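You operate a simulated robot arm through the tools that you are given. There is no shell and no other tool. Be economical: measure what you need, move in short steps, check, and stop when the job is done.

The job below is to be done with a simulated robot arm. You get a single attempt, and the scene is never put back.

## Task
Slide the red towel tray off the blue smear and set up the bag stand in it.
Fine: slide it towards the sink; white towel stacked on the teal one; stand upright in the tray, then the bag roll right down its peg.
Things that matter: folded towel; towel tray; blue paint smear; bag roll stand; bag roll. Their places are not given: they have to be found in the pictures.

It is judged by the outcome, as a careful person would: the job done as asked, and still so three seconds after it is handed in. It fails if anything else is knocked over, pushed out of place, dropped, spilled or broken.

## Robot
A 6-joint arm with a two-finger parallel gripper, fixed in place. Base frame: the origin is at the foot of the arm, x ahead of it, y to its left, z up; the work surface is at about z = 0.94. Readings come in m, rad, newtons and seconds.
With the tool pointing down near the work surface it reaches from about 0.22 to 0.62 m from the base axis. Its first joint turns from -1.152 to 1.152 rad. Payload 2.7 kg.
The tool frame sits at the grasp point between the pads (the TCP): z along the fingers, y along the line on which they close. The tips reach 0.023 m beyond it. The gripper opens to 0.094 m. The fingers are 0.038 m wide and 0.01 m thick; the gripper's body (0.054 by 0.096 m) begins 0.039 m behind the TCP.
Orientation is that of the tool frame in the base frame, as a unit quaternion [x, y, z, w]. With the fingers straight down and closing along the base's y, the tool's x points along the base's -x, its y along +y and its z along -z.

## Interface
- The arm moves only by the tool servo_tool. Its argument "targets" is a list of rows, each a list of 3 entries, a list of its own where there are three numbers: the turn, a rotation vector about the base's x, y, z in units of 60 degrees (1.0 is 60 degrees), then the shift along the base's x, y, z in units of 400 mm (1.0 is 400 mm), then the opening in per cent of the stroke, from 0 (shut) to 100 (fully open). In form: [[[ax, ay, az], [tx, ty, tz], jaw], ...]. A call has 1 to 20 rows; each row is the pose to reach, as a shift and turn from the pose commanded when the call began. A call with a number of a shift or a turn outside -1 to 1 is refused whole. A row lasts 0.2 s, in which the tool goes at most 0.05 m and 0.15 rad; a call with a longer step from one row to the next is refused whole, and so is a gripper value outside its range. Where a pose cannot be reached the arm comes as near as it can. A force on the tool above 90 N (or 10 N above the force at the start of the call, whichever is more), or a blocked arm, ends the call early, and 0.2 s more pass. The fingers move at their own pace (about 0.045 m/s each) and stop on an object; they squeeze with about 31 N. The grip force told is the motor's: it shows also when the fingers shut on nothing. Time passes only in rows, and 0.2 s behind the last, so rows that repeat a pose let the fingers close. The reply holds the time, the measured pose of the TCP, the force on the tool along the base axes, the opening and the grip force, in the units named above and with some noise.
- Cameras (640 x 400 px; columns grow to the right, rows downward): "scene" is fixed at [0.0631, -0.437, 1.4267]; the picture's right is [0.79, -0.62, 0.00], its down [-0.21, -0.27, -0.94] and it looks along [0.58, 0.74, -0.34] (base axes); focal length 305 px, centre (320, 200). "wrist" rides on the gripper at [-0.039, 0, -0.044] in the tool frame; the picture's right is [0.00, -1.00, 0.00], its down [0.97, 0.00, -0.24] and it looks along [0.24, 0.00, 0.97] (tool axes); focal length 218 px, centre (320, 200).
- grab_frame(camera): a new picture of that camera. It takes no simulated time.
- point_at(camera, pixels): for up to 12 pixels [column, row] of the newest picture of that camera ("zoom" is the newest enlarged one), the place [x, y, z] in the base frame of the surface seen there, good to about 0.002 m, but the place of the scene camera against the robot may be out by one fixed shift of up to 0.025 m in any direction. It takes no simulated time.
- enlarge(camera, box): a new picture of the part [left, top, right, bottom] of that camera's present view, enlarged. It takes no simulated time.
- sign_off(): hands the job in; it is judged then, once.

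Keep the steps short. Do not move on a guess: measure, check each grasp and each placing, and mend mistakes. In all there are 80 turns and 54 pictures (those below and enlarged ones count). Leave the gripper open and the arm clear of the work at the hand-in unless told otherwise, and finish with a single line.

The tools are called by a JSON object that holds its "name" and its "arguments". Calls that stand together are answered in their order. servo_tool: Moves the arm, as the interface text tells. Its arguments: {"type":"object","properties":{"targets":{"type":"array"}},"required":["targets"]} The other tools are called the same way: grab_frame (camera) takes a picture; point_at (camera, pixels) gives the place of the surface under pixels of a picture; enlarge (camera, box) takes an enlarged picture of a part of a camera's view; sign_off () hands the job in.

At the start:

```text
t: 0.0
eef_pos: [0.3281, 0.1446, 1.3116]
ee_rot: [0.001, 1.0, 0.0, 0.001]
force: [0.2, -0.2, -0.2]
gripper_width: 0.0941
grasp_force: 0.0
```

scene: 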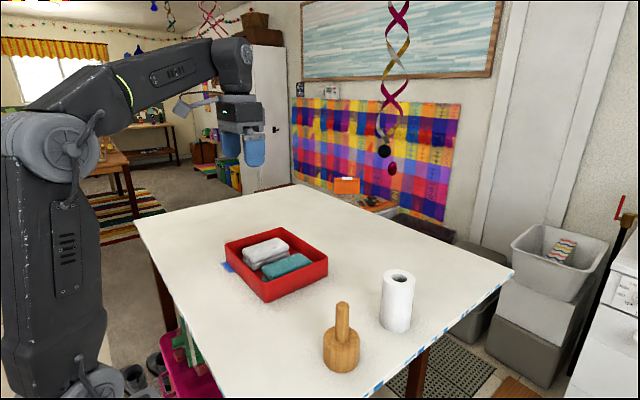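
wrist: 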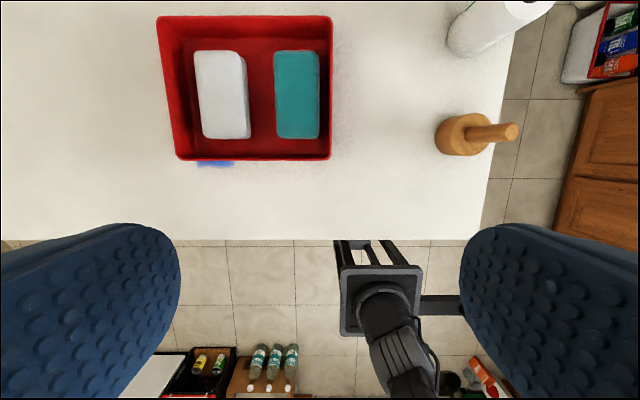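

I see the red tray with a white and a teal towel, a blue smear at its near edge, a wooden stand and a white roll. First I'll enlarge the scene to find the sink and the smear, and measure points.

{"name": "enlarge", "arguments": {"camera": "scene", "box": [200, 210, 440, 390]}}

{"name": "enlarge", "arguments": {"camera": "scene", "box": [480, 150, 640, 400]}}

{"name": "point_at", "arguments": {"camera": "wrist", "pixels": [[157, 18], [331, 18], [330, 158], [178, 158], [215, 164], [222, 95], [297, 95], [250, 90], [250, 190], [463, 135], [515, 132], [490, 15]]}}

{"name": "point_at", "arguments": {"camera": "scene", "pixels": [[225, 243], [294, 229], [327, 262], [265, 300], [229, 267], [264, 247], [287, 266], [343, 305], [341, 350], [398, 275], [396, 310], [200, 260]]}}

```text
2.22 times, centred on (320, 300) of scene
```

zoom: 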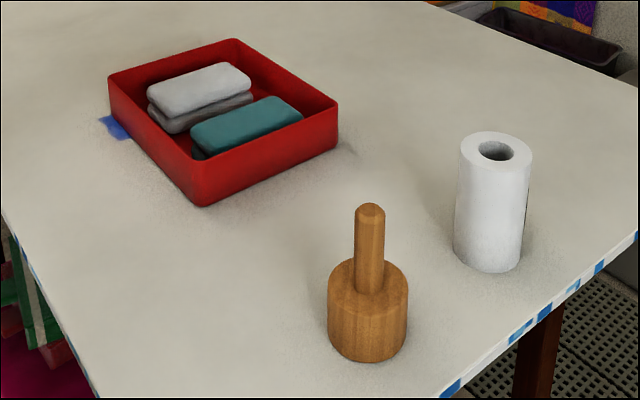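

```text
1.60 times, centred on (560, 275) of scene
```

zoom: 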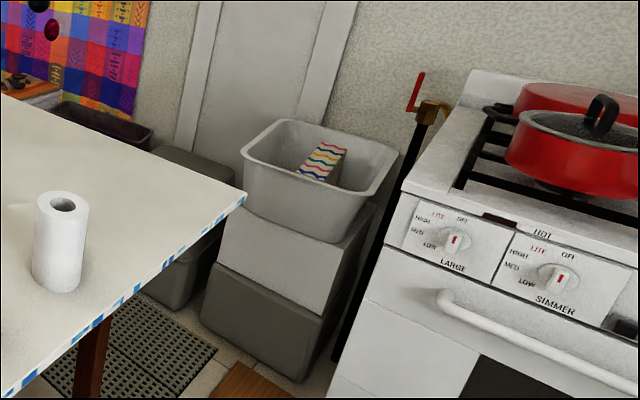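

```text
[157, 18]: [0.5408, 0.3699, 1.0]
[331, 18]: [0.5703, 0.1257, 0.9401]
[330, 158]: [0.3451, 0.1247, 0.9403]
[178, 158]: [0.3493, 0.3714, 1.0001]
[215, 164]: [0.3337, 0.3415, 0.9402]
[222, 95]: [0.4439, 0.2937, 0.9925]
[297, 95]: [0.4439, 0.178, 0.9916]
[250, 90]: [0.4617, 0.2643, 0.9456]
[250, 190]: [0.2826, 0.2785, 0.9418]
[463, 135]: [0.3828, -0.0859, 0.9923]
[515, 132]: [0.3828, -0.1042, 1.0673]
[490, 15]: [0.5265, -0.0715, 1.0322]
```

```text
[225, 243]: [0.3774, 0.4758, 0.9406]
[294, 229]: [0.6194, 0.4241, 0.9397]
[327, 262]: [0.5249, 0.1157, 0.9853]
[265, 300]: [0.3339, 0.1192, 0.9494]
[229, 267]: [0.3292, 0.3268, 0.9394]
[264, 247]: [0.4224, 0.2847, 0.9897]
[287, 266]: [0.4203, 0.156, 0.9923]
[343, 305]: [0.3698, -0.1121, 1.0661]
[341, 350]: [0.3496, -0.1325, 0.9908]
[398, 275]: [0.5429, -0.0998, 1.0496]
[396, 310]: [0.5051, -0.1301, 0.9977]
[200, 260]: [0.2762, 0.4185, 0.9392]
```

I don't see an obvious sink yet: there is a grey tub at the far right and a stove. I'll enlarge the rest of the background and measure the tub, the stove and the wrist-view cabinet.

{"name": "enlarge", "arguments": {"camera": "scene", "box": [0, 0, 300, 190]}}

{"name": "enlarge", "arguments": {"camera": "scene", "box": [280, 60, 640, 285]}}

{"name": "enlarge", "arguments": {"camera": "wrist", "box": [440, 0, 640, 125]}}

{"name": "point_at", "arguments": {"camera": "scene", "pixels": [[560, 250], [545, 280], [620, 290], [345, 186], [400, 205], [500, 270], [297, 185], [140, 222]]}}

```text
2.11 times, centred on (150, 95) of scene
```

zoom: 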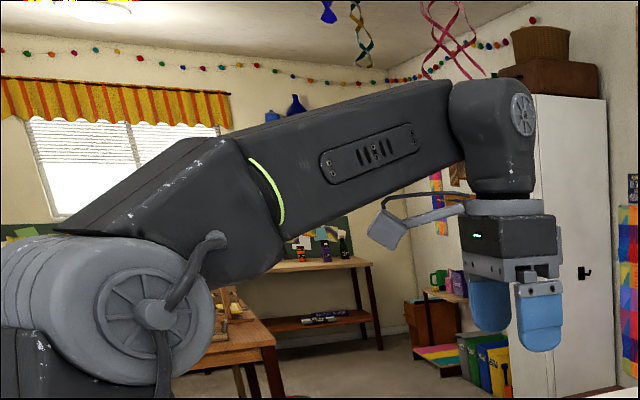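

```text
1.78 times, centred on (460, 172) of scene
```

zoom: 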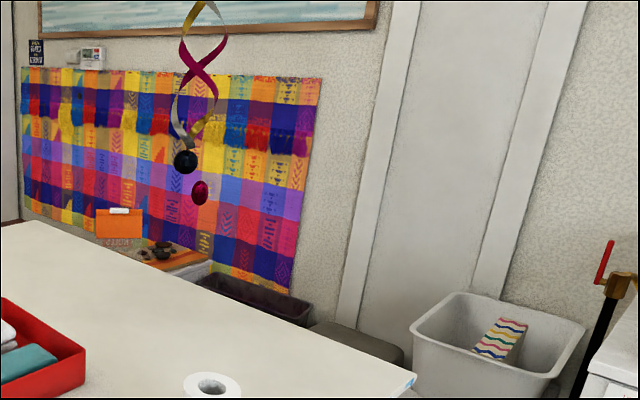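

```text
3.20 times, centred on (540, 62) of wrist
```

zoom: 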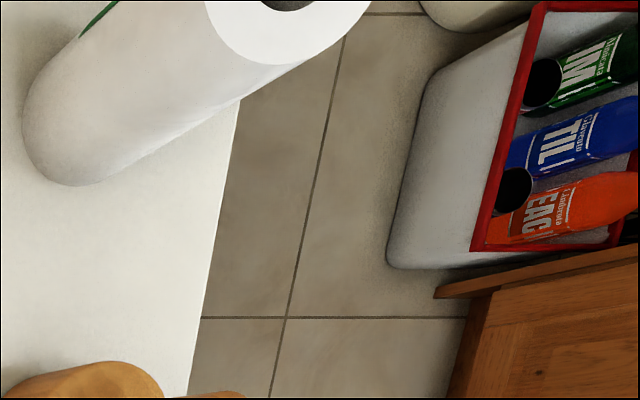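

```text
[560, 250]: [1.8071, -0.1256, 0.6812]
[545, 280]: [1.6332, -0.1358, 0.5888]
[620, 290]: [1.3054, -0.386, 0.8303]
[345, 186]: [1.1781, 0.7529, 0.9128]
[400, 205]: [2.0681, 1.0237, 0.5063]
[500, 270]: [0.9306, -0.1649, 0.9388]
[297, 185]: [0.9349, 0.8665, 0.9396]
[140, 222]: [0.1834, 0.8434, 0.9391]
```

To the right (-y) is a wooden cabinet that may carry the sink. I'll tilt the hand up to look toward -y, in free air.

{"name": "servo_tool", "arguments": {"targets": [[[-0.14, 0, 0], [0, 0, 0], 100], [[-0.28, 0, 0], [0, 0, 0], 100], [[-0.42, 0, 0], [0, 0, 0], 100], [[-0.56, 0, 0], [0, 0, 0], 100], [[-0.7, 0, 0], [0, 0, 0], 100], [[-0.84, 0, 0], [0, 0, 0], 100], [[-0.98, 0, 0], [0, 0, 0], 100]]}}

{"name": "grab_frame", "arguments": {"camera": "wrist"}}

```text
t: 1.6
eef_pos: [0.3491, 0.1005, 1.2637]
ee_rot: [-0.002, 0.871, -0.491, 0.005]
force: [-1.3, 0.4, 0.7]
gripper_width: 0.0939
grasp_force: 0.1
out of reach, approached as far as the arm can: row 3, 4, 5, 6, 7
```

```text
46 pictures are left
```

wrist: 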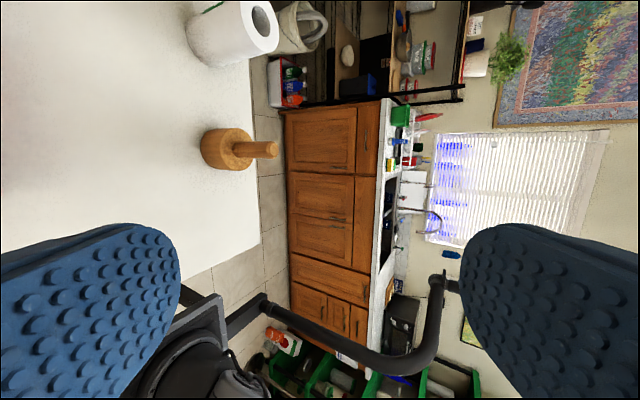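

The sink (with tap) is on the counter at -y, so the tray slides toward -y, toward the stand side. I'll turn the hand back to straight down.

{"name": "servo_tool", "arguments": {"targets": [[[0.14, 0, 0], [0, 0, 0], 100], [[0.28, 0, 0], [0, 0, 0], 100], [[0.42, 0, 0], [0, 0, 0], 100], [[0.56, 0, 0], [0, 0, 0], 100], [[0.7, 0, 0], [0, 0, 0], 100], [[0.84, 0, 0], [0, 0, 0], 100], [[0.98, 0, 0], [0, 0, 0], 100]]}}

```text
t: 3.2
eef_pos: [0.3493, 0.101, 1.2649]
ee_rot: [0.002, 1.0, 0.0, 0.001]
force: [0.3, 0.0, 0.0]
gripper_width: 0.0938
grasp_force: 0.1
```

Upright again at (0.349, 0.101, 1.265). I'll move over the tray for a close look.

{"name": "servo_tool", "arguments": {"targets": [[[0, 0, 0], [0.06, 0.075, -0.03], 100], [[0, 0, 0], [0.12, 0.15, -0.06], 100], [[0, 0, 0], [0.18, 0.225, -0.09], 100], [[0, 0, 0], [0.24, 0.3, -0.12], 100], [[0, 0, 0], [0.3, 0.375, -0.15], 100]]}}

{"name": "grab_frame", "arguments": {"camera": "wrist"}}

```text
t: 4.4
eef_pos: [0.4687, 0.2513, 1.206]
ee_rot: [0.002, 1.0, 0.0, 0.001]
force: [-0.9, -0.1, -0.5]
gripper_width: 0.0935
grasp_force: 0.0
```

```text
45 pictures are left
```

wrist: 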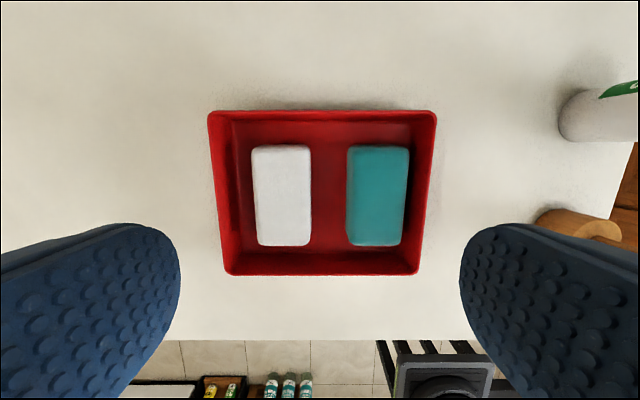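

The tray is centred in view. I'll measure its rim corners, the walls and the towel edges.

{"name": "point_at", "arguments": {"camera": "wrist", "pixels": [[211, 114], [432, 114], [417, 270], [228, 270], [216, 200], [425, 200], [257, 200], [307, 200], [351, 200], [404, 200], [280, 150], [280, 240]]}}

{"name": "point_at", "arguments": {"camera": "wrist", "pixels": [[350, 151], [405, 151], [400, 242], [350, 240], [330, 200], [328, 160], [328, 235], [240, 190], [414, 190], [320, 270], [320, 114], [222, 200]]}}

```text
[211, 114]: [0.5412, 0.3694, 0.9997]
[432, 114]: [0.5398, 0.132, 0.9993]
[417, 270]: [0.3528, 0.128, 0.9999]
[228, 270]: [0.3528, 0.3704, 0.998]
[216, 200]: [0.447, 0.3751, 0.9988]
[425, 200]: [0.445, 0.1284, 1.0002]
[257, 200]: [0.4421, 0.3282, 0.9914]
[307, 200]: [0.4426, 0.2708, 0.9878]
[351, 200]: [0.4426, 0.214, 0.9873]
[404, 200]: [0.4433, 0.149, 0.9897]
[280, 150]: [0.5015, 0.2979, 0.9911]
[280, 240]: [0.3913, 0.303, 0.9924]
```

```text
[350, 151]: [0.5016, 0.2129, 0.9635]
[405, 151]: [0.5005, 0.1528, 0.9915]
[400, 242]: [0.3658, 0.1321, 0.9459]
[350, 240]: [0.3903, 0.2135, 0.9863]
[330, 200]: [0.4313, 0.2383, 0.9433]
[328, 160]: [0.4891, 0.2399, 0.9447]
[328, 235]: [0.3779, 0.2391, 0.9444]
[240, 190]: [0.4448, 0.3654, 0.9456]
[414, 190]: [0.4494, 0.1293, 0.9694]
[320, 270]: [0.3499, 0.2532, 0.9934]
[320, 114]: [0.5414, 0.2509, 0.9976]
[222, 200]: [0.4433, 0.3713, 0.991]
```

Tray rim spans x 0.350–0.545, y 0.126–0.376, top 1.00; white towel y 0.27–0.33, so there is a 4 cm gap to the left wall. I'll pinch that left wall at (0.447, 0.373) and drag toward -y; first go above it with a 4 cm opening.

{"name": "servo_tool", "arguments": {"targets": [[[0, 0, 0], [-0.011, 0.061, -0.073], 80], [[0, 0, 0], [-0.022, 0.122, -0.146], 60], [[0, 0, 0], [-0.033, 0.183, -0.219], 45], [[0, 0, 0], [-0.044, 0.244, -0.292], 42], [[0, 0, 0], [-0.054, 0.304, -0.365], 42], [[0, 0, 0], [-0.054, 0.304, -0.365], 42]]}}

{"name": "grab_frame", "arguments": {"camera": "wrist"}}

```text
t: 5.8
eef_pos: [0.4481, 0.3724, 1.0586]
ee_rot: [0.001, 1.0, 0.0, 0.001]
force: [-0.3, 0.1, 0.2]
gripper_width: 0.0396
grasp_force: 0.1
```

```text
44 pictures are left
```

wrist: 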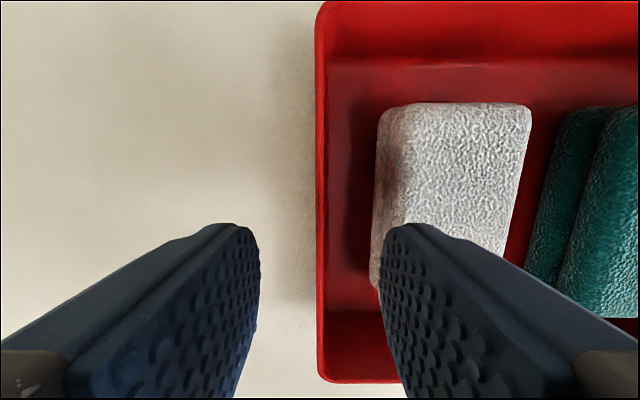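

The inner finger must pass between the wall and the white towel; I'll check that gap by measuring.

{"name": "point_at", "arguments": {"camera": "wrist", "pixels": [[320, 200], [320, 260], [382, 200], [378, 230], [395, 200], [360, 200], [410, 225], [376, 270]]}}

```text
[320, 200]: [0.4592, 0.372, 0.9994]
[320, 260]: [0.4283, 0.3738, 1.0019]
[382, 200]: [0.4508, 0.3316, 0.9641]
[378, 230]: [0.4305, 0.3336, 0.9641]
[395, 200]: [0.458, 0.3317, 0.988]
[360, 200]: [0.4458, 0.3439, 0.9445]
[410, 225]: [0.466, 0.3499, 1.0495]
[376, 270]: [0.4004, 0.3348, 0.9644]
```

Towel reaches y 0.334, wall at 0.373: it fits. I'll narrow to 36 % and go down 0.072 m, then close.

{"name": "servo_tool", "arguments": {"targets": [[[0, 0, 0], [0, 0.002, 0], 36], [[0, 0, 0], [0, 0.002, -0.06], 36], [[0, 0, 0], [0, 0.002, -0.12], 36], [[0, 0, 0], [0, 0.002, -0.18], 36], [[0, 0, 0], [0, 0.002, -0.18], 0], [[0, 0, 0], [0, 0.002, -0.18], 0], [[0, 0, 0], [0, 0.002, -0.18], 0], [[0, 0, 0], [0, 0.002, -0.18], 0]]}}

```text
t: 7.6
eef_pos: [0.4483, 0.3731, 0.9866]
ee_rot: [0.001, 1.0, 0.0, 0.001]
force: [-0.4, -1.0, -0.5]
gripper_width: 0.0037
grasp_force: 30.7
```

The wall is gripped (3.7 mm, 31 N). Now I drag 0.12 m toward -y, slowly, at the same height.

{"name": "servo_tool", "arguments": {"targets": [[[0, 0, 0], [0, -0.03, 0], 0], [[0, 0, 0], [0, -0.06, 0], 0], [[0, 0, 0], [0, -0.09, 0], 0], [[0, 0, 0], [0, -0.12, 0], 0], [[0, 0, 0], [0, -0.15, 0], 0], [[0, 0, 0], [0, -0.18, 0], 0], [[0, 0, 0], [0, -0.21, 0], 0], [[0, 0, 0], [0, -0.24, 0], 0], [[0, 0, 0], [0, -0.27, 0], 0], [[0, 0, 0], [0, -0.3, 0], 0]]}}

{"name": "grab_frame", "arguments": {"camera": "scene"}}

```text
t: 9.8
eef_pos: [0.4471, 0.2536, 0.986]
ee_rot: [0.001, 1.0, -0.001, 0.0]
force: [0.5, 0.4, -0.5]
gripper_width: 0.0039
grasp_force: 31.4
```

```text
43 pictures are left
```

scene: 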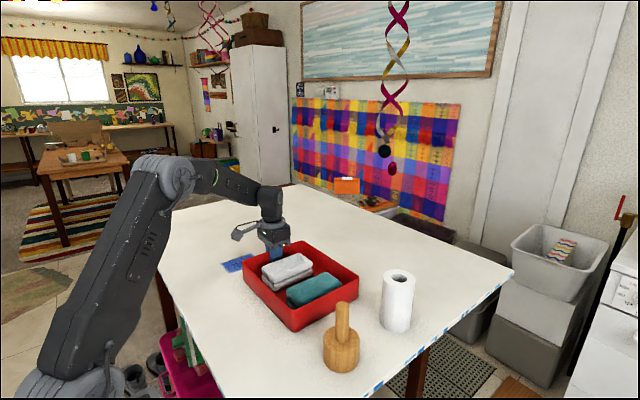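

The smear shows to the left of the tray. I'll open, lift, and look at it with both cameras.

{"name": "servo_tool", "arguments": {"targets": [[[0, 0, 0], [0, 0, 0], 30], [[0, 0, 0], [0, 0, 0], 30], [[0, 0, 0], [0, 0, 0.08], 30], [[0, 0, 0], [0, 0, 0.18], 30], [[0, 0, 0], [0, 0, 0.3], 60], [[0, 0, 0], [0, 0, 0.42], 100], [[0, 0, 0], [0, 0, 0.5], 100]]}}

{"name": "grab_frame", "arguments": {"camera": "wrist"}}

{"name": "enlarge", "arguments": {"camera": "scene", "box": [200, 220, 400, 380]}}

```text
t: 11.4
eef_pos: [0.4474, 0.2536, 1.1869]
ee_rot: [0.0, 1.0, -0.001, 0.0]
force: [-1.1, -0.1, 0.2]
gripper_width: 0.0941
grasp_force: 0.0
```

```text
42 pictures are left
```

wrist: 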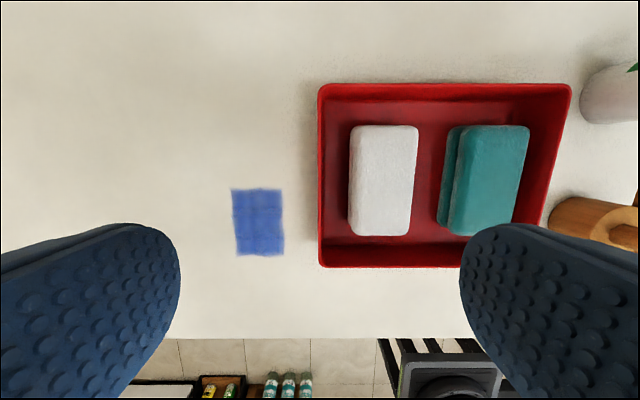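

```text
2.50 times, centred on (300, 300) of scene
```

zoom: 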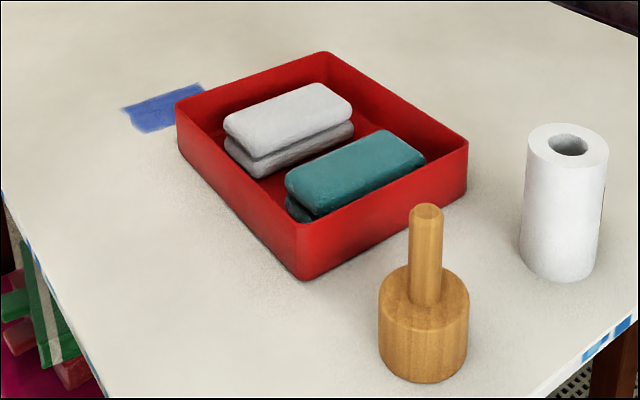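

The smear (about 7 × 5 cm) is completely uncovered with a gap to the tray. Next I'll measure the towels.

{"name": "point_at", "arguments": {"camera": "wrist", "pixels": [[353, 180], [415, 180], [384, 128], [380, 232], [440, 200], [455, 200], [522, 160], [490, 130], [322, 200], [565, 120], [283, 220], [485, 180]]}}

{"name": "point_at", "arguments": {"camera": "wrist", "pixels": [[355, 130], [413, 130], [408, 230], [352, 230], [456, 130], [525, 130], [510, 218], [450, 226], [550, 215], [384, 180], [425, 180], [340, 180]]}}

```text
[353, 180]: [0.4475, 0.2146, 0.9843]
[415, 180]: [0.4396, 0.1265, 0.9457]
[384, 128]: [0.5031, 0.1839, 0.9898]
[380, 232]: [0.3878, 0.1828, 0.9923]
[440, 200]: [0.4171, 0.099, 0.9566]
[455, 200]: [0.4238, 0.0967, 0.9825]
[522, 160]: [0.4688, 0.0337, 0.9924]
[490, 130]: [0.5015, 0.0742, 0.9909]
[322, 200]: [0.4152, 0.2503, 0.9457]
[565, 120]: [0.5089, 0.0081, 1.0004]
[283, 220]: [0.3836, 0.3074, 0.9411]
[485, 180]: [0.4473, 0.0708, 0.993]
```

```text
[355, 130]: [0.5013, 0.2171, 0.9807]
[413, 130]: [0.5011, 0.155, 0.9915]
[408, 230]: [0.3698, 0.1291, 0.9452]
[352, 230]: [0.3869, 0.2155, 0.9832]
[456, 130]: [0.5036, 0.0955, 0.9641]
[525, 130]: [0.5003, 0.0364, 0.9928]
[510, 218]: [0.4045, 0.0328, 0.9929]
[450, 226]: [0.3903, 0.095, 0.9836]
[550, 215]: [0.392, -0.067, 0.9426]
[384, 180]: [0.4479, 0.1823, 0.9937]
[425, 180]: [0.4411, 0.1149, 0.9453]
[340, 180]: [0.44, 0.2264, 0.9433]
```

White towel is centred (0.446, 0.184), 6.5 cm wide, top 0.993; teal centred (0.446, 0.065). I'll go down over the white one and close on both its layers.

{"name": "servo_tool", "arguments": {"targets": [[[0, 0, 0], [-0.001, -0.06, -0.1], 95], [[0, 0, 0], [-0.002, -0.12, -0.2], 88], [[0, 0, 0], [-0.0035, -0.174, -0.3], 86], [[0, 0, 0], [-0.0035, -0.174, -0.3925], 86], [[0, 0, 0], [-0.0035, -0.174, -0.45], 86], [[0, 0, 0], [-0.0035, -0.174, -0.5], 86], [[0, 0, 0], [-0.0035, -0.174, -0.53], 86], [[0, 0, 0], [-0.0035, -0.174, -0.53], 0], [[0, 0, 0], [-0.0035, -0.174, -0.53], 0], [[0, 0, 0], [-0.0035, -0.174, -0.53], 0], [[0, 0, 0], [-0.0035, -0.174, -0.53], 0]]}}

```text
t: 13.8
eef_pos: [0.446, 0.1848, 0.9746]
ee_rot: [0.001, 1.0, -0.001, 0.001]
force: [-0.1, 0.3, -0.6]
gripper_width: 0.0711
grasp_force: 31.1
```

It stopped at 7.1 cm with 31 N. I'll lift 8 cm and look.

{"name": "servo_tool", "arguments": {"targets": [[[0, 0, 0], [0, 0, 0], 0], [[0, 0, 0], [0, 0, 0.05], 0], [[0, 0, 0], [0, 0, 0.1], 0], [[0, 0, 0], [0, 0, 0.15], 0], [[0, 0, 0], [0, 0, 0.2], 0]]}}

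{"name": "enlarge", "arguments": {"camera": "scene", "box": [200, 200, 400, 360]}}

{"name": "grab_frame", "arguments": {"camera": "wrist"}}

```text
t: 15.0
eef_pos: [0.4451, 0.1856, 1.0545]
ee_rot: [0.002, 1.0, 0.0, 0.0]
force: [-0.9, 0.2, 0.5]
gripper_width: 0.0001
grasp_force: 31.5
```

```text
2.50 times, centred on (300, 280) of scene
```

zoom: 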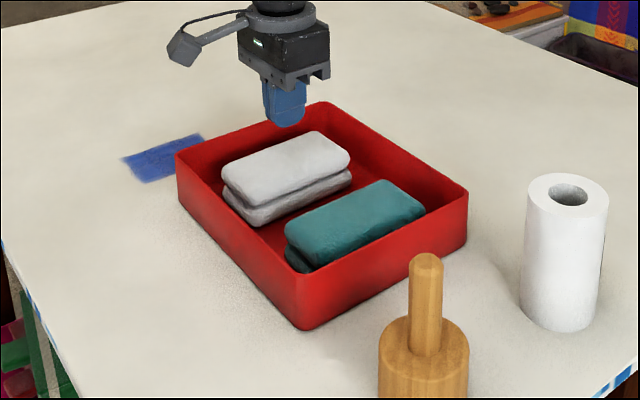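

```text
39 pictures are left
```

wrist: 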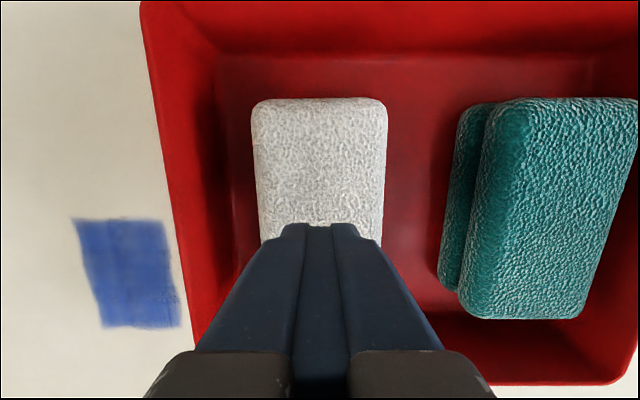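

The towel slipped out: the fingers shut on nothing and the towel still lies in place. I'll measure its side profile before trying again.

{"name": "point_at", "arguments": {"camera": "wrist", "pixels": [[254, 150], [260, 150], [270, 150], [320, 150], [375, 150], [384, 150], [258, 230], [268, 230], [378, 225], [385, 120], [320, 102], [235, 150]]}}

{"name": "enlarge", "arguments": {"camera": "scene", "box": [255, 230, 345, 302]}}

```text
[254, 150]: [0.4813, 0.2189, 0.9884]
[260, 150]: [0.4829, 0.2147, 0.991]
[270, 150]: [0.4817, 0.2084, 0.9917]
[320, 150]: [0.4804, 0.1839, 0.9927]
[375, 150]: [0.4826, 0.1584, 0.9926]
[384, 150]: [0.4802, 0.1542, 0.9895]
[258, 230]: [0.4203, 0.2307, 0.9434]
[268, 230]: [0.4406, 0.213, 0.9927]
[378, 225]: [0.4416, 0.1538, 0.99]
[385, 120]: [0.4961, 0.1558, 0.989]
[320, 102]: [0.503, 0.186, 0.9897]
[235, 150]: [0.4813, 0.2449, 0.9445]
```

```text
5.56 times, centred on (300, 266) of scene
```

zoom: 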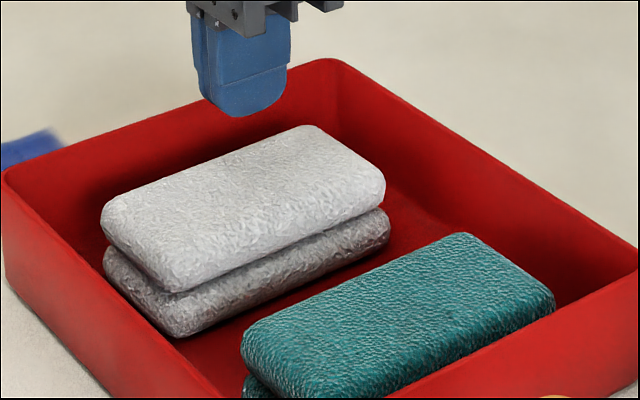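

The white towel has two rounded layers with the lower one sticking out a little toward -y, so my low grip was uneven. I'll grip just the top layer squarely: TCP z 0.991 (tips at 0.968), y 0.1855.

{"name": "servo_tool", "arguments": {"targets": [[[0, 0, 0], [0, 0, 0], 86], [[0, 0, 0], [0, 0, 0], 86], [[0, 0, 0], [0, 0, 0], 86], [[0, 0, 0], [0, 0, 0], 86], [[0, 0, 0], [0.002, 0, 0], 86], [[0, 0, 0], [0.002, 0, -0.06], 86], [[0, 0, 0], [0.002, 0, -0.12], 86], [[0, 0, 0], [0.002, 0, -0.16], 86], [[0, 0, 0], [0.002, 0, -0.16], 0], [[0, 0, 0], [0.002, 0, -0.16], 0], [[0, 0, 0], [0.002, 0, -0.16], 0], [[0, 0, 0], [0.002, 0, -0.16], 0], [[0, 0, 0], [0.002, 0, -0.16], 0], [[0, 0, 0], [0.002, 0, -0.16], 0]]}}

{"name": "grab_frame", "arguments": {"camera": "wrist"}}

{"name": "enlarge", "arguments": {"camera": "scene", "box": [255, 230, 345, 302]}}

```text
t: 18.0
eef_pos: [0.4471, 0.1856, 0.9916]
ee_rot: [0.002, 1.0, 0.0, 0.002]
force: [-0.7, 0.9, 8.8]
gripper_width: 0.0697
grasp_force: 30.7
```

```text
37 pictures are left
```

wrist: 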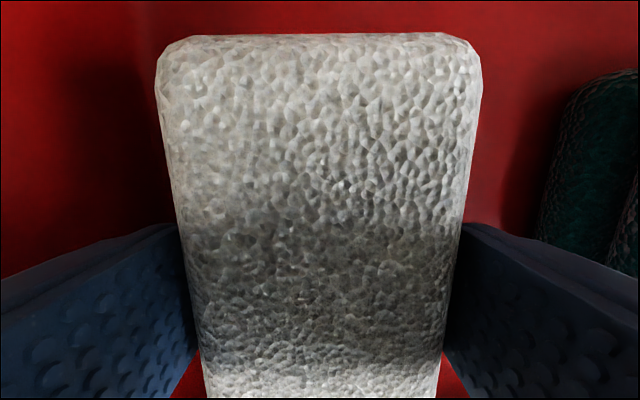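

```text
5.56 times, centred on (300, 266) of scene
```

zoom: 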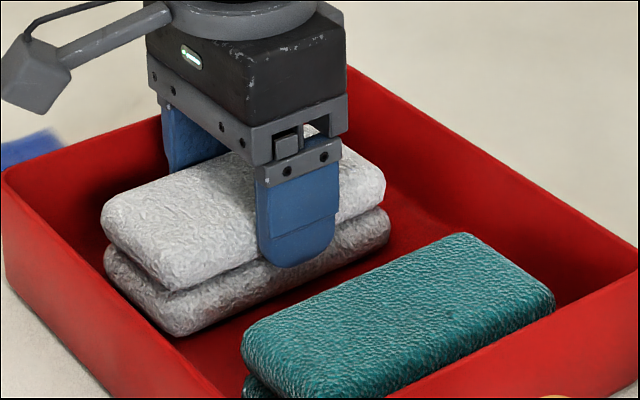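

Gripped at 7.0 cm, evenly on both sides. I'll lift slowly by 1.5 cm and see whether it holds.

{"name": "servo_tool", "arguments": {"targets": [[[0, 0, 0], [0, 0, 0.01], 0], [[0, 0, 0], [0, 0, 0.02], 0], [[0, 0, 0], [0, 0, 0.03], 0], [[0, 0, 0], [0, 0, 0.04], 0]]}}

{"name": "enlarge", "arguments": {"camera": "scene", "box": [255, 230, 345, 302]}}

```text
t: 19.0
eef_pos: [0.4474, 0.184, 1.0063]
ee_rot: [0.001, 1.0, 0.0, 0.001]
force: [0.0, -0.2, -0.4]
gripper_width: 0.0694
grasp_force: 31.0
```

```text
5.56 times, centred on (300, 266) of scene
```

zoom: 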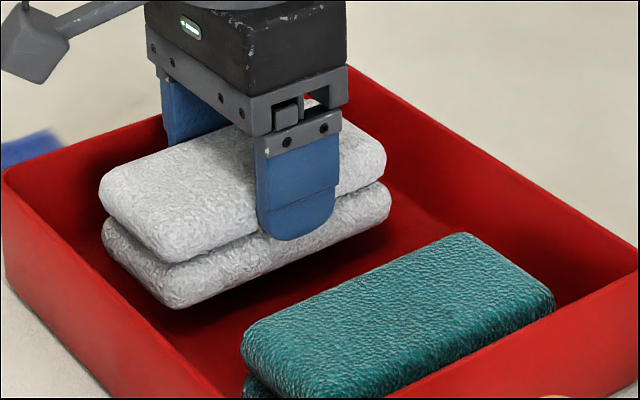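

It holds, and the whole towel is lifted. I'll continue slowly to 6.5 cm above.

{"name": "servo_tool", "arguments": {"targets": [[[0, 0, 0], [0, 0, 0.012], 0], [[0, 0, 0], [0, 0, 0.026], 0], [[0, 0, 0], [0, 0, 0.04], 0], [[0, 0, 0], [0, 0, 0.055], 0], [[0, 0, 0], [0, 0, 0.07], 0], [[0, 0, 0], [0, 0, 0.085], 0], [[0, 0, 0], [0, 0, 0.1], 0], [[0, 0, 0], [0, 0, 0.115], 0], [[0, 0, 0], [0, 0, 0.13], 0], [[0, 0, 0], [0, 0, 0.145], 0]]}}

{"name": "enlarge", "arguments": {"camera": "scene", "box": [240, 210, 350, 298]}}

```text
t: 21.2
eef_pos: [0.4469, 0.1851, 1.0653]
ee_rot: [0.001, 1.0, 0.0, 0.001]
force: [0.1, 0.1, -0.3]
gripper_width: 0.0696
grasp_force: 30.5
```

```text
4.55 times, centred on (295, 254) of scene
```

zoom: 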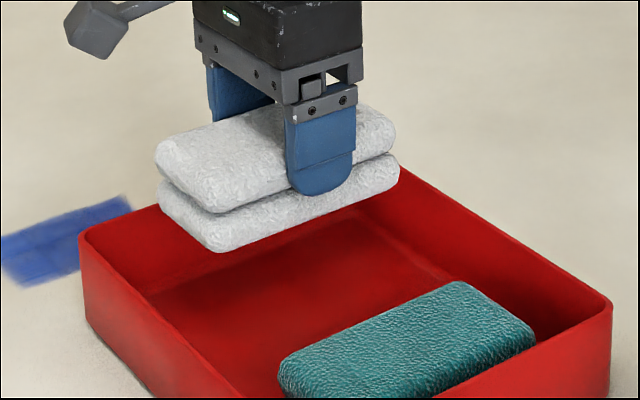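

Level and steady; its underside is near 1.019, above the teal top at 0.993. I'll carry it 0.118 m toward -y over the teal towel.

{"name": "servo_tool", "arguments": {"targets": [[[0, 0, 0], [0, -0.03, 0], 0], [[0, 0, 0], [0, -0.065, 0], 0], [[0, 0, 0], [0, -0.1, 0], 0], [[0, 0, 0], [0, -0.135, 0], 0], [[0, 0, 0], [0, -0.17, 0], 0], [[0, 0, 0], [0, -0.205, 0], 0], [[0, 0, 0], [0, -0.24, 0], 0], [[0, 0, 0], [0, -0.27, 0], 0], [[0, 0, 0], [0, -0.295, 0], 0], [[0, 0, 0], [0, -0.295, -0.03], 0], [[0, 0, 0], [0, -0.295, -0.05], 0]]}}

{"name": "enlarge", "arguments": {"camera": "scene", "box": [260, 210, 370, 298]}}

{"name": "grab_frame", "arguments": {"camera": "wrist"}}

```text
t: 23.6
eef_pos: [0.4456, 0.0664, 1.0443]
ee_rot: [0.0, 1.0, 0.0, 0.001]
force: [0.8, -0.2, 0.0]
gripper_width: 0.0696
grasp_force: 30.7
```

```text
4.55 times, centred on (315, 254) of scene
```

zoom: 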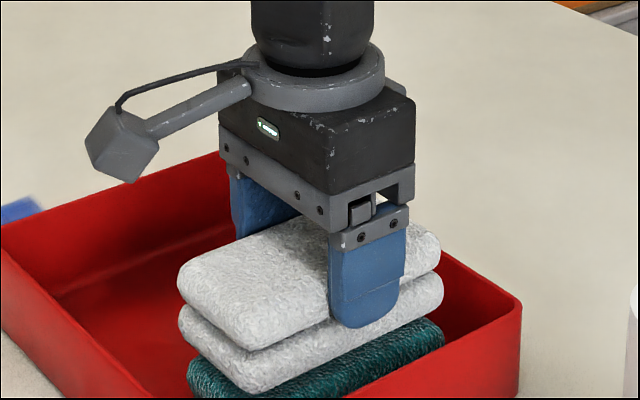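

```text
32 pictures are left
```

wrist: 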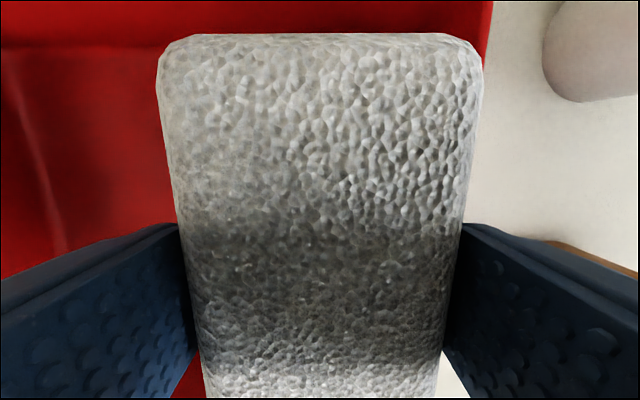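

Aligned over the teal with about 4 mm left. I'll lower in small steps.

{"name": "servo_tool", "arguments": {"targets": [[[0, 0, 0], [0, 0, -0.004], 0], [[0, 0, 0], [0, 0, -0.008], 0], [[0, 0, 0], [0, 0, -0.011], 0]]}}

```text
t: 24.4
eef_pos: [0.4474, 0.0655, 1.0423]
ee_rot: [0.001, 1.0, 0.001, 0.0]
force: [-0.2, -0.5, -0.2]
gripper_width: 0.0696
grasp_force: 31.4
```

{"name": "servo_tool", "arguments": {"targets": [[[0, 0, 0], [0, 0, -0.0025], 0], [[0, 0, 0], [0, 0, -0.005], 0], [[0, 0, 0], [0, 0, -0.0075], 0]]}}

```text
t: 25.2
eef_pos: [0.4459, 0.0658, 1.0394]
ee_rot: [0.001, 1.0, 0.0, 0.003]
force: [-3.3, -0.4, 19.0]
gripper_width: 0.0694
grasp_force: 31.2
```

Contact: 19 N upward force. I'll back off 1 mm, open, and rise.

{"name": "servo_tool", "arguments": {"targets": [[[0, 0, 0], [0, 0, 0.0025], 0], [[0, 0, 0], [0, 0, 0.0025], 88], [[0, 0, 0], [0, 0, 0.0025], 88], [[0, 0, 0], [0, 0, 0.0025], 88], [[0, 0, 0], [0, 0, 0.03], 92], [[0, 0, 0], [0, 0, 0.08], 92], [[0, 0, 0], [0, 0, 0.16], 92], [[0, 0, 0], [0, 0, 0.26], 100], [[0, 0, 0], [0, 0, 0.36], 100], [[0, 0, 0], [0, 0.06, 0.42], 100]]}}

{"name": "grab_frame", "arguments": {"camera": "wrist"}}

{"name": "grab_frame", "arguments": {"camera": "scene"}}

```text
t: 27.4
eef_pos: [0.4448, 0.0887, 1.2062]
ee_rot: [0.002, 1.0, 0.0, 0.001]
force: [-0.2, 0.6, -0.5]
gripper_width: 0.0941
grasp_force: 0.0
```

```text
31 pictures are left
```

wrist: 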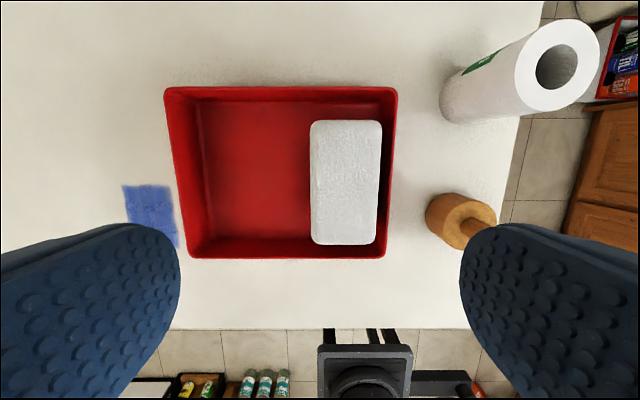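

```text
30 pictures are left
```

scene: 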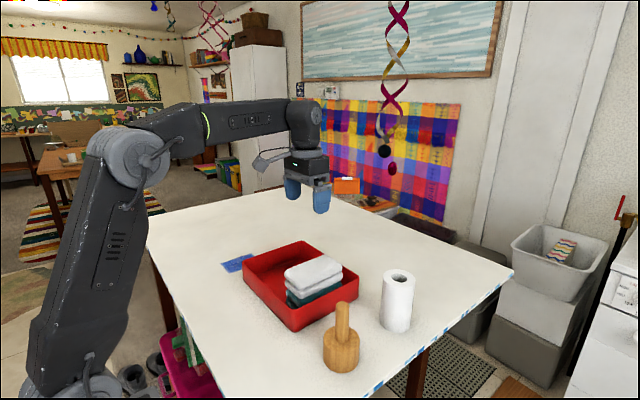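

The white towel lies squarely on the teal. Next, I move above the stand for a measuring view, high enough to clear its peg.

{"name": "servo_tool", "arguments": {"targets": [[[0, 0, 0], [-0.02, -0.09, 0.05], 100], [[0, 0, 0], [-0.04, -0.18, 0.08], 100], [[0, 0, 0], [-0.06, -0.27, 0.1], 100], [[0, 0, 0], [-0.08, -0.36, 0.12], 100], [[0, 0, 0], [-0.1, -0.45, 0.12], 100]]}}

{"name": "grab_frame", "arguments": {"camera": "wrist"}}

```text
t: 28.6
eef_pos: [0.4055, -0.0889, 1.252]
ee_rot: [0.0, 1.0, 0.0, 0.002]
force: [-0.2, -0.4, -0.2]
gripper_width: 0.0941
grasp_force: 0.0
```

```text
29 pictures are left
```

wrist: 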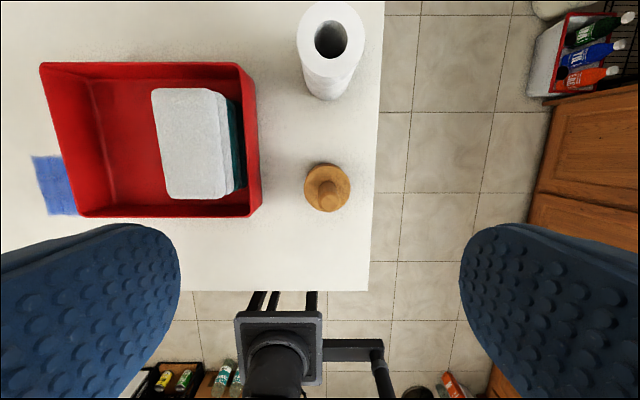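

Stand and roll are both in view. I'll measure stand (peg top about (327,185)) and roll (rim around (330,40)).

{"name": "point_at", "arguments": {"camera": "wrist", "pixels": [[327, 188], [318, 188], [335, 188], [327, 180], [306, 188], [348, 188], [327, 166], [327, 208], [303, 45], [357, 45], [330, 8], [330, 66]]}}

{"name": "enlarge", "arguments": {"camera": "wrist", "box": [270, 0, 390, 220]}}

```text
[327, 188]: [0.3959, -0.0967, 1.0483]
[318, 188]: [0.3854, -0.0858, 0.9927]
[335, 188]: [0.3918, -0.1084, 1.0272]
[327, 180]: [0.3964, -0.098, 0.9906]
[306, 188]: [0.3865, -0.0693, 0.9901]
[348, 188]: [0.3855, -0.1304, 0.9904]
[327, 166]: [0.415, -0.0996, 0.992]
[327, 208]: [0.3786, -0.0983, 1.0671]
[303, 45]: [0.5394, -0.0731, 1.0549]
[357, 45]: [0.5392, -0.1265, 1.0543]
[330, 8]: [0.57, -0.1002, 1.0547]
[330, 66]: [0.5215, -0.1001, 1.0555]
```

```text
1.82 times, centred on (330, 110) of wrist
```

zoom: 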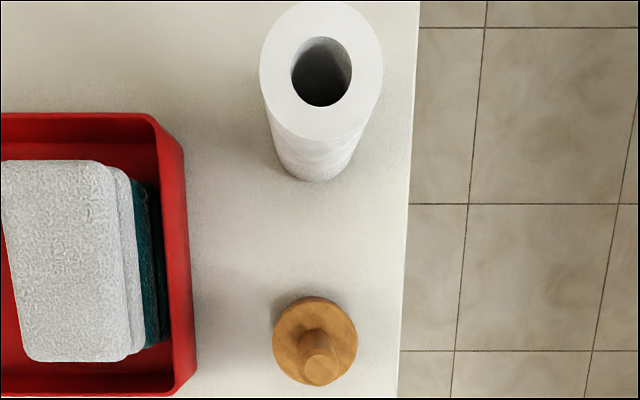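

Stand: base centre about (0.383, -0.0995), shoulder 0.991, peg top about 1.067. I'll come closer above the peg to centre on it.

{"name": "servo_tool", "arguments": {"targets": [[[0, 0, 0], [-0.02, -0.01, -0.1], 100], [[0, 0, 0], [-0.04, -0.02, -0.18], 80], [[0, 0, 0], [-0.056, -0.027, -0.26], 70], [[0, 0, 0], [-0.056, -0.027, -0.28], 60]]}}

{"name": "grab_frame", "arguments": {"camera": "wrist"}}

```text
t: 29.6
eef_pos: [0.384, -0.0995, 1.141]
ee_rot: [0.001, 1.0, 0.0, 0.001]
force: [0.3, 0.5, -0.5]
gripper_width: 0.0564
grasp_force: 0.0
```

```text
27 pictures are left
```

wrist: 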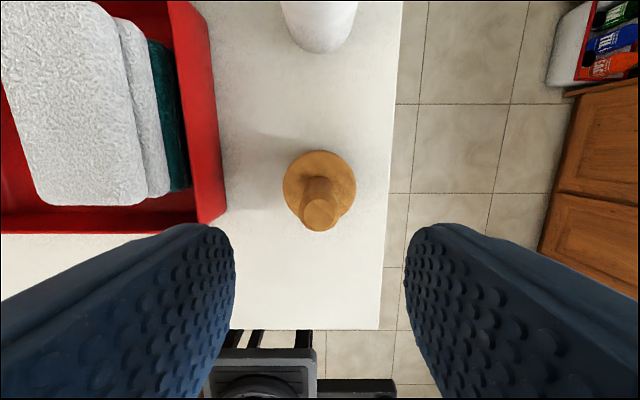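

{"name": "point_at", "arguments": {"camera": "wrist", "pixels": [[321, 213], [305, 213], [337, 213], [321, 228], [321, 200], [285, 185], [354, 185], [320, 153], [225, 200], [190, 175], [215, 215], [165, 190]]}}

```text
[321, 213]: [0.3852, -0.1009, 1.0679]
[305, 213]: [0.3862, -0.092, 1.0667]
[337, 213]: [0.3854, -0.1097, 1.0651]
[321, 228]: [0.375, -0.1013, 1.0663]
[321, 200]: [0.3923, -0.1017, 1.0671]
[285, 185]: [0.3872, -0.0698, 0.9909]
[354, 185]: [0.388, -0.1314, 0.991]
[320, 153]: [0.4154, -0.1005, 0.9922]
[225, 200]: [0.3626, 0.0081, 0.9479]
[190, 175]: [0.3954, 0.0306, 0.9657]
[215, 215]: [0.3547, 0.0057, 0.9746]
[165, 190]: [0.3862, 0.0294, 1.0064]
```

Peg centre (0.385, -0.101), about 2 cm thick, top 1.067. I'll lower to TCP 1.042 (tips well above the shoulder, peg clear of the palm) and close.

{"name": "servo_tool", "arguments": {"targets": [[[0, 0, 0], [0.003, -0.0035, -0.06], 60], [[0, 0, 0], [0.003, -0.0035, -0.12], 60], [[0, 0, 0], [0.003, -0.0035, -0.18], 60], [[0, 0, 0], [0.003, -0.0035, -0.22], 60], [[0, 0, 0], [0.003, -0.0035, -0.2475], 60], [[0, 0, 0], [0.003, -0.0035, -0.2475], 0], [[0, 0, 0], [0.003, -0.0035, -0.2475], 0], [[0, 0, 0], [0.003, -0.0035, -0.2475], 0], [[0, 0, 0], [0.003, -0.0035, -0.2475], 0], [[0, 0, 0], [0.003, -0.0035, -0.2475], 0]]}}

{"name": "enlarge", "arguments": {"camera": "scene", "box": [270, 250, 430, 378]}}

```text
t: 31.8
eef_pos: [0.3858, -0.1026, 1.0413]
ee_rot: [0.0, 1.0, 0.0, 0.0]
force: [-0.2, -0.1, 0.4]
gripper_width: 0.0245
grasp_force: 31.3
```

```text
3.12 times, centred on (350, 314) of scene
```

zoom: 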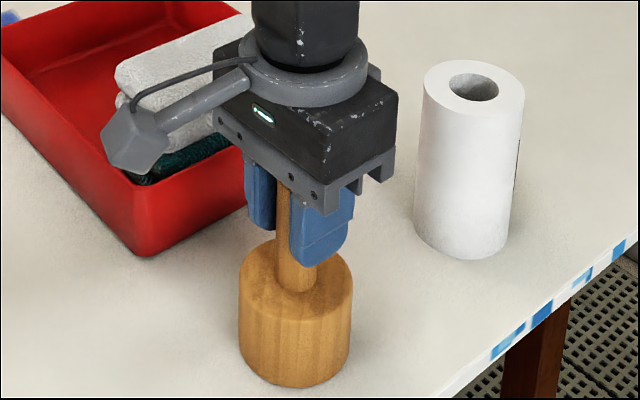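

Peg held (2.45 cm). I'll lift 3 cm and check that it hangs straight.

{"name": "servo_tool", "arguments": {"targets": [[[0, 0, 0], [0, 0, 0.015], 0], [[0, 0, 0], [0, 0, 0.035], 0], [[0, 0, 0], [0, 0, 0.055], 0], [[0, 0, 0], [0, 0, 0.075], 0]]}}

{"name": "enlarge", "arguments": {"camera": "scene", "box": [270, 230, 430, 358]}}

```text
t: 32.8
eef_pos: [0.385, -0.1008, 1.0712]
ee_rot: [0.001, 1.0, 0.0, 0.001]
force: [0.1, 0.4, -0.8]
gripper_width: 0.0243
grasp_force: 31.1
```

```text
3.12 times, centred on (350, 294) of scene
```

zoom: 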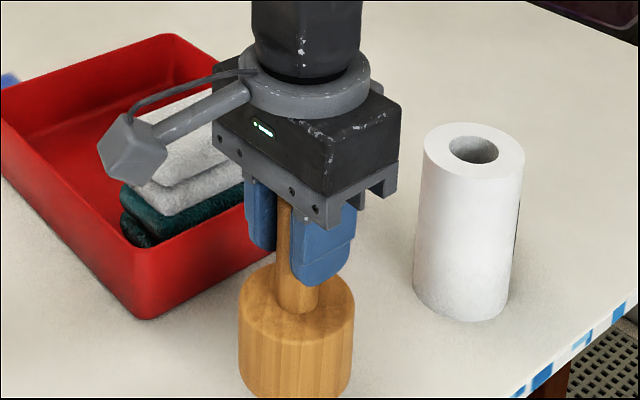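

It hangs straight. I'll raise it to clear the towels (underside about 1.09) and carry it over the free half of the tray, target (0.447, 0.180).

{"name": "servo_tool", "arguments": {"targets": [[[0, 0, 0], [0, 0, 0.06], 0], [[0, 0, 0], [0, 0, 0.14], 0], [[0, 0, 0], [0, 0, 0.22], 0], [[0, 0, 0], [0, 0, 0.3], 0], [[0, 0, 0], [0.012, 0.055, 0.3], 0], [[0, 0, 0], [0.028, 0.13, 0.3], 0], [[0, 0, 0], [0.045, 0.21, 0.3], 0], [[0, 0, 0], [0.064, 0.29, 0.3], 0], [[0, 0, 0], [0.082, 0.37, 0.3], 0], [[0, 0, 0], [0.1, 0.45, 0.3], 0], [[0, 0, 0], [0.117, 0.53, 0.3], 0], [[0, 0, 0], [0.134, 0.61, 0.3], 0], [[0, 0, 0], [0.15, 0.67, 0.3], 0], [[0, 0, 0], [0.155, 0.7025, 0.3], 0]]}}

{"name": "grab_frame", "arguments": {"camera": "wrist"}}

```text
t: 35.8
eef_pos: [0.4478, 0.1787, 1.1907]
ee_rot: [0.001, 1.0, 0.0, 0.0]
force: [-0.3, -0.1, -1.4]
gripper_width: 0.0244
grasp_force: 31.1
```

```text
24 pictures are left
```

wrist: 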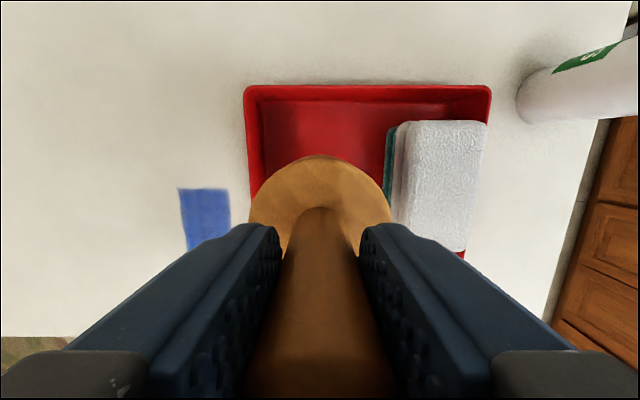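

I'll check the free space: teal left edge near (388,180) and the tray wall near (250,150).

{"name": "point_at", "arguments": {"camera": "wrist", "pixels": [[387, 175], [393, 175], [402, 175], [420, 175], [249, 150], [265, 150], [370, 130], [480, 160]]}}

```text
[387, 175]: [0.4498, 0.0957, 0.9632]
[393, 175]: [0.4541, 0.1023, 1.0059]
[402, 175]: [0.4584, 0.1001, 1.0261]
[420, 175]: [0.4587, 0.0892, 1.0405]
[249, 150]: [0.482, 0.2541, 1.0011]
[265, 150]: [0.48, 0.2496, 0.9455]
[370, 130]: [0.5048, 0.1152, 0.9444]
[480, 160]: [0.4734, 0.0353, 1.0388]
```

Free strip y 0.102–0.25; the stand at 0.179 fits with 4 cm each side. Contact is expected at TCP z ≈ 1.045; I'll lower to about 1.050.

{"name": "servo_tool", "arguments": {"targets": [[[0, 0, 0], [0, 0, -0.07], 0], [[0, 0, 0], [0, 0, -0.14], 0], [[0, 0, 0], [0, 0, -0.21], 0], [[0, 0, 0], [0, 0, -0.27], 0], [[0, 0, 0], [0, 0, -0.31], 0], [[0, 0, 0], [0, 0, -0.335], 0], [[0, 0, 0], [0, 0, -0.35], 0]]}}

{"name": "enlarge", "arguments": {"camera": "scene", "box": [220, 210, 380, 338]}}

```text
t: 37.4
eef_pos: [0.4474, 0.179, 1.0522]
ee_rot: [0.001, 1.0, 0.0, 0.001]
force: [0.0, 1.2, -1.6]
gripper_width: 0.0245
grasp_force: 30.2
```

```text
3.12 times, centred on (300, 274) of scene
```

zoom: 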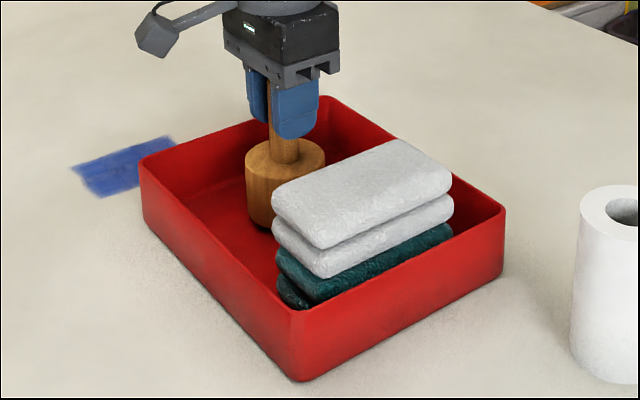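

Almost down. Fine steps of 1 mm now.

{"name": "servo_tool", "arguments": {"targets": [[[0, 0, 0], [0, 0, -0.0025], 0], [[0, 0, 0], [0, 0, -0.005], 0], [[0, 0, 0], [0, 0, -0.0075], 0], [[0, 0, 0], [0, 0, -0.01], 0], [[0, 0, 0], [0, 0, -0.0125], 0]]}}

```text
t: 38.6
eef_pos: [0.4477, 0.1789, 1.0477]
ee_rot: [0.001, 1.0, 0.0, 0.001]
force: [0.1, 0.2, -1.3]
gripper_width: 0.0246
grasp_force: 31.3
```

{"name": "servo_tool", "arguments": {"targets": [[[0, 0, 0], [0, 0, -0.0025], 0], [[0, 0, 0], [0, 0, -0.005], 0], [[0, 0, 0], [0, 0, -0.0075], 0]]}}

```text
t: 39.4
eef_pos: [0.4479, 0.1789, 1.0454]
ee_rot: [0.001, 1.0, 0.0, 0.003]
force: [-2.0, -0.9, 14.6]
gripper_width: 0.0244
grasp_force: 31.1
```

Contact at 1.045 (15 N). I'll ease off, open and rise straight up.

{"name": "servo_tool", "arguments": {"targets": [[[0, 0, 0], [0, 0, 0.0015], 0], [[0, 0, 0], [0, 0, 0.0015], 40], [[0, 0, 0], [0, 0, 0.0015], 50], [[0, 0, 0], [0, 0, 0.0015], 50], [[0, 0, 0], [0, 0, 0.06], 50], [[0, 0, 0], [0, 0, 0.14], 50], [[0, 0, 0], [0, 0, 0.24], 70], [[0, 0, 0], [0, 0, 0.34], 100], [[0, 0, 0], [0, 0, 0.44], 100]]}}

{"name": "grab_frame", "arguments": {"camera": "wrist"}}

```text
t: 41.4
eef_pos: [0.4468, 0.1777, 1.2191]
ee_rot: [0.0, 1.0, 0.0, 0.0]
force: [0.1, 0.7, 0.2]
gripper_width: 0.0938
grasp_force: 0.1
```

```text
22 pictures are left
```

wrist: 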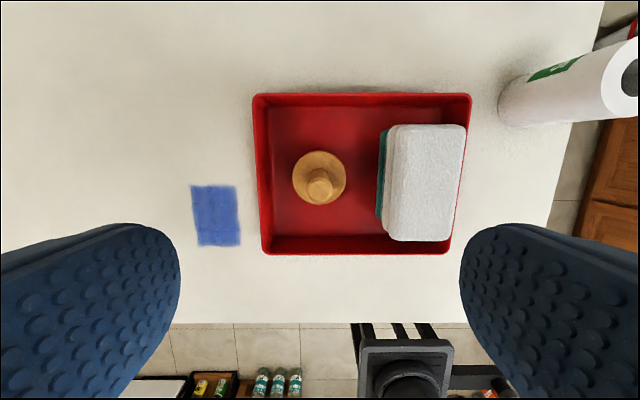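

The stand is upright in the tray. I'll measure the peg top, then move to a view of the roll.

{"name": "point_at", "arguments": {"camera": "wrist", "pixels": [[320, 187], [311, 187], [329, 187], [320, 195], [320, 178], [294, 175], [346, 175], [320, 152], [315, 187], [325, 187]]}}

{"name": "servo_tool", "arguments": {"targets": [[[0, 0, 0], [0.02, -0.1, 0.02], 100], [[0, 0, 0], [0.06, -0.2, 0.04], 100], [[0, 0, 0], [0.1, -0.3, 0.06], 100], [[0, 0, 0], [0.14, -0.4, 0.06], 100], [[0, 0, 0], [0.18, -0.5, 0.06], 100], [[0, 0, 0], [0.21, -0.6, 0.06], 100], [[0, 0, 0], [0.24, -0.695, 0.06], 100]]}}

{"name": "grab_frame", "arguments": {"camera": "wrist"}}

```text
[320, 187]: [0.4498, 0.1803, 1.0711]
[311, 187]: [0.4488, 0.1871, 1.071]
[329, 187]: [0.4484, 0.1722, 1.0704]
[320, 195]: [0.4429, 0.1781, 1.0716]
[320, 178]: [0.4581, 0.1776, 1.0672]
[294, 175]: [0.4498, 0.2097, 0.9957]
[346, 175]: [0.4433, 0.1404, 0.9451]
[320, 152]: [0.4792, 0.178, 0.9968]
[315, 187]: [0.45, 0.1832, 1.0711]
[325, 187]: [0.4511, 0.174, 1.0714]
```

```text
t: 43.0
eef_pos: [0.5273, -0.0983, 1.2336]
ee_rot: [0.0, 1.0, 0.0, 0.001]
force: [-0.2, -0.7, -0.1]
gripper_width: 0.0939
grasp_force: 0.0
out of reach, approached as far as the arm can: row 6, 7
```

```text
21 pictures are left
```

wrist: 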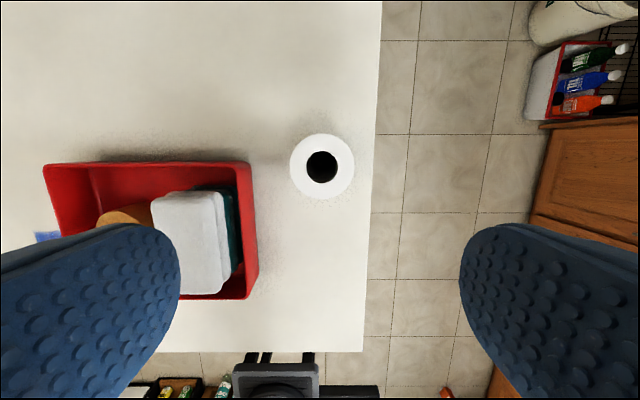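

Peg top centre ≈ (0.449, 0.1785, 1.071). Now the roll, seen nearly straight from above: measure its rim and hole.

{"name": "point_at", "arguments": {"camera": "wrist", "pixels": [[292, 166], [352, 166], [322, 137], [322, 196], [304, 166], [339, 166], [322, 149], [322, 184], [300, 145], [345, 188], [298, 187], [345, 145]]}}

{"name": "enlarge", "arguments": {"camera": "wrist", "box": [272, 136, 372, 198]}}

```text
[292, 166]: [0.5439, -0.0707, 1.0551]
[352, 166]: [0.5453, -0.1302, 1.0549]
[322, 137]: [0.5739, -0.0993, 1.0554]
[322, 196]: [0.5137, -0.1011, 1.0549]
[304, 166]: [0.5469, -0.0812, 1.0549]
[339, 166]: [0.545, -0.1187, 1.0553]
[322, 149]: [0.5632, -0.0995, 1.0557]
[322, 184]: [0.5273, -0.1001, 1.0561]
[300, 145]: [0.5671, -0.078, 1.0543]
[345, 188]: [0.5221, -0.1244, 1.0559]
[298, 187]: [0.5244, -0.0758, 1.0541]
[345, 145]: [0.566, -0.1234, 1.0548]
```

```text
6.40 times, centred on (322, 167) of wrist
```

zoom: 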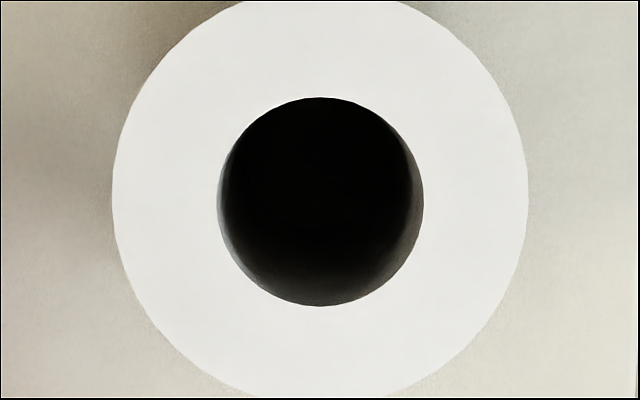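

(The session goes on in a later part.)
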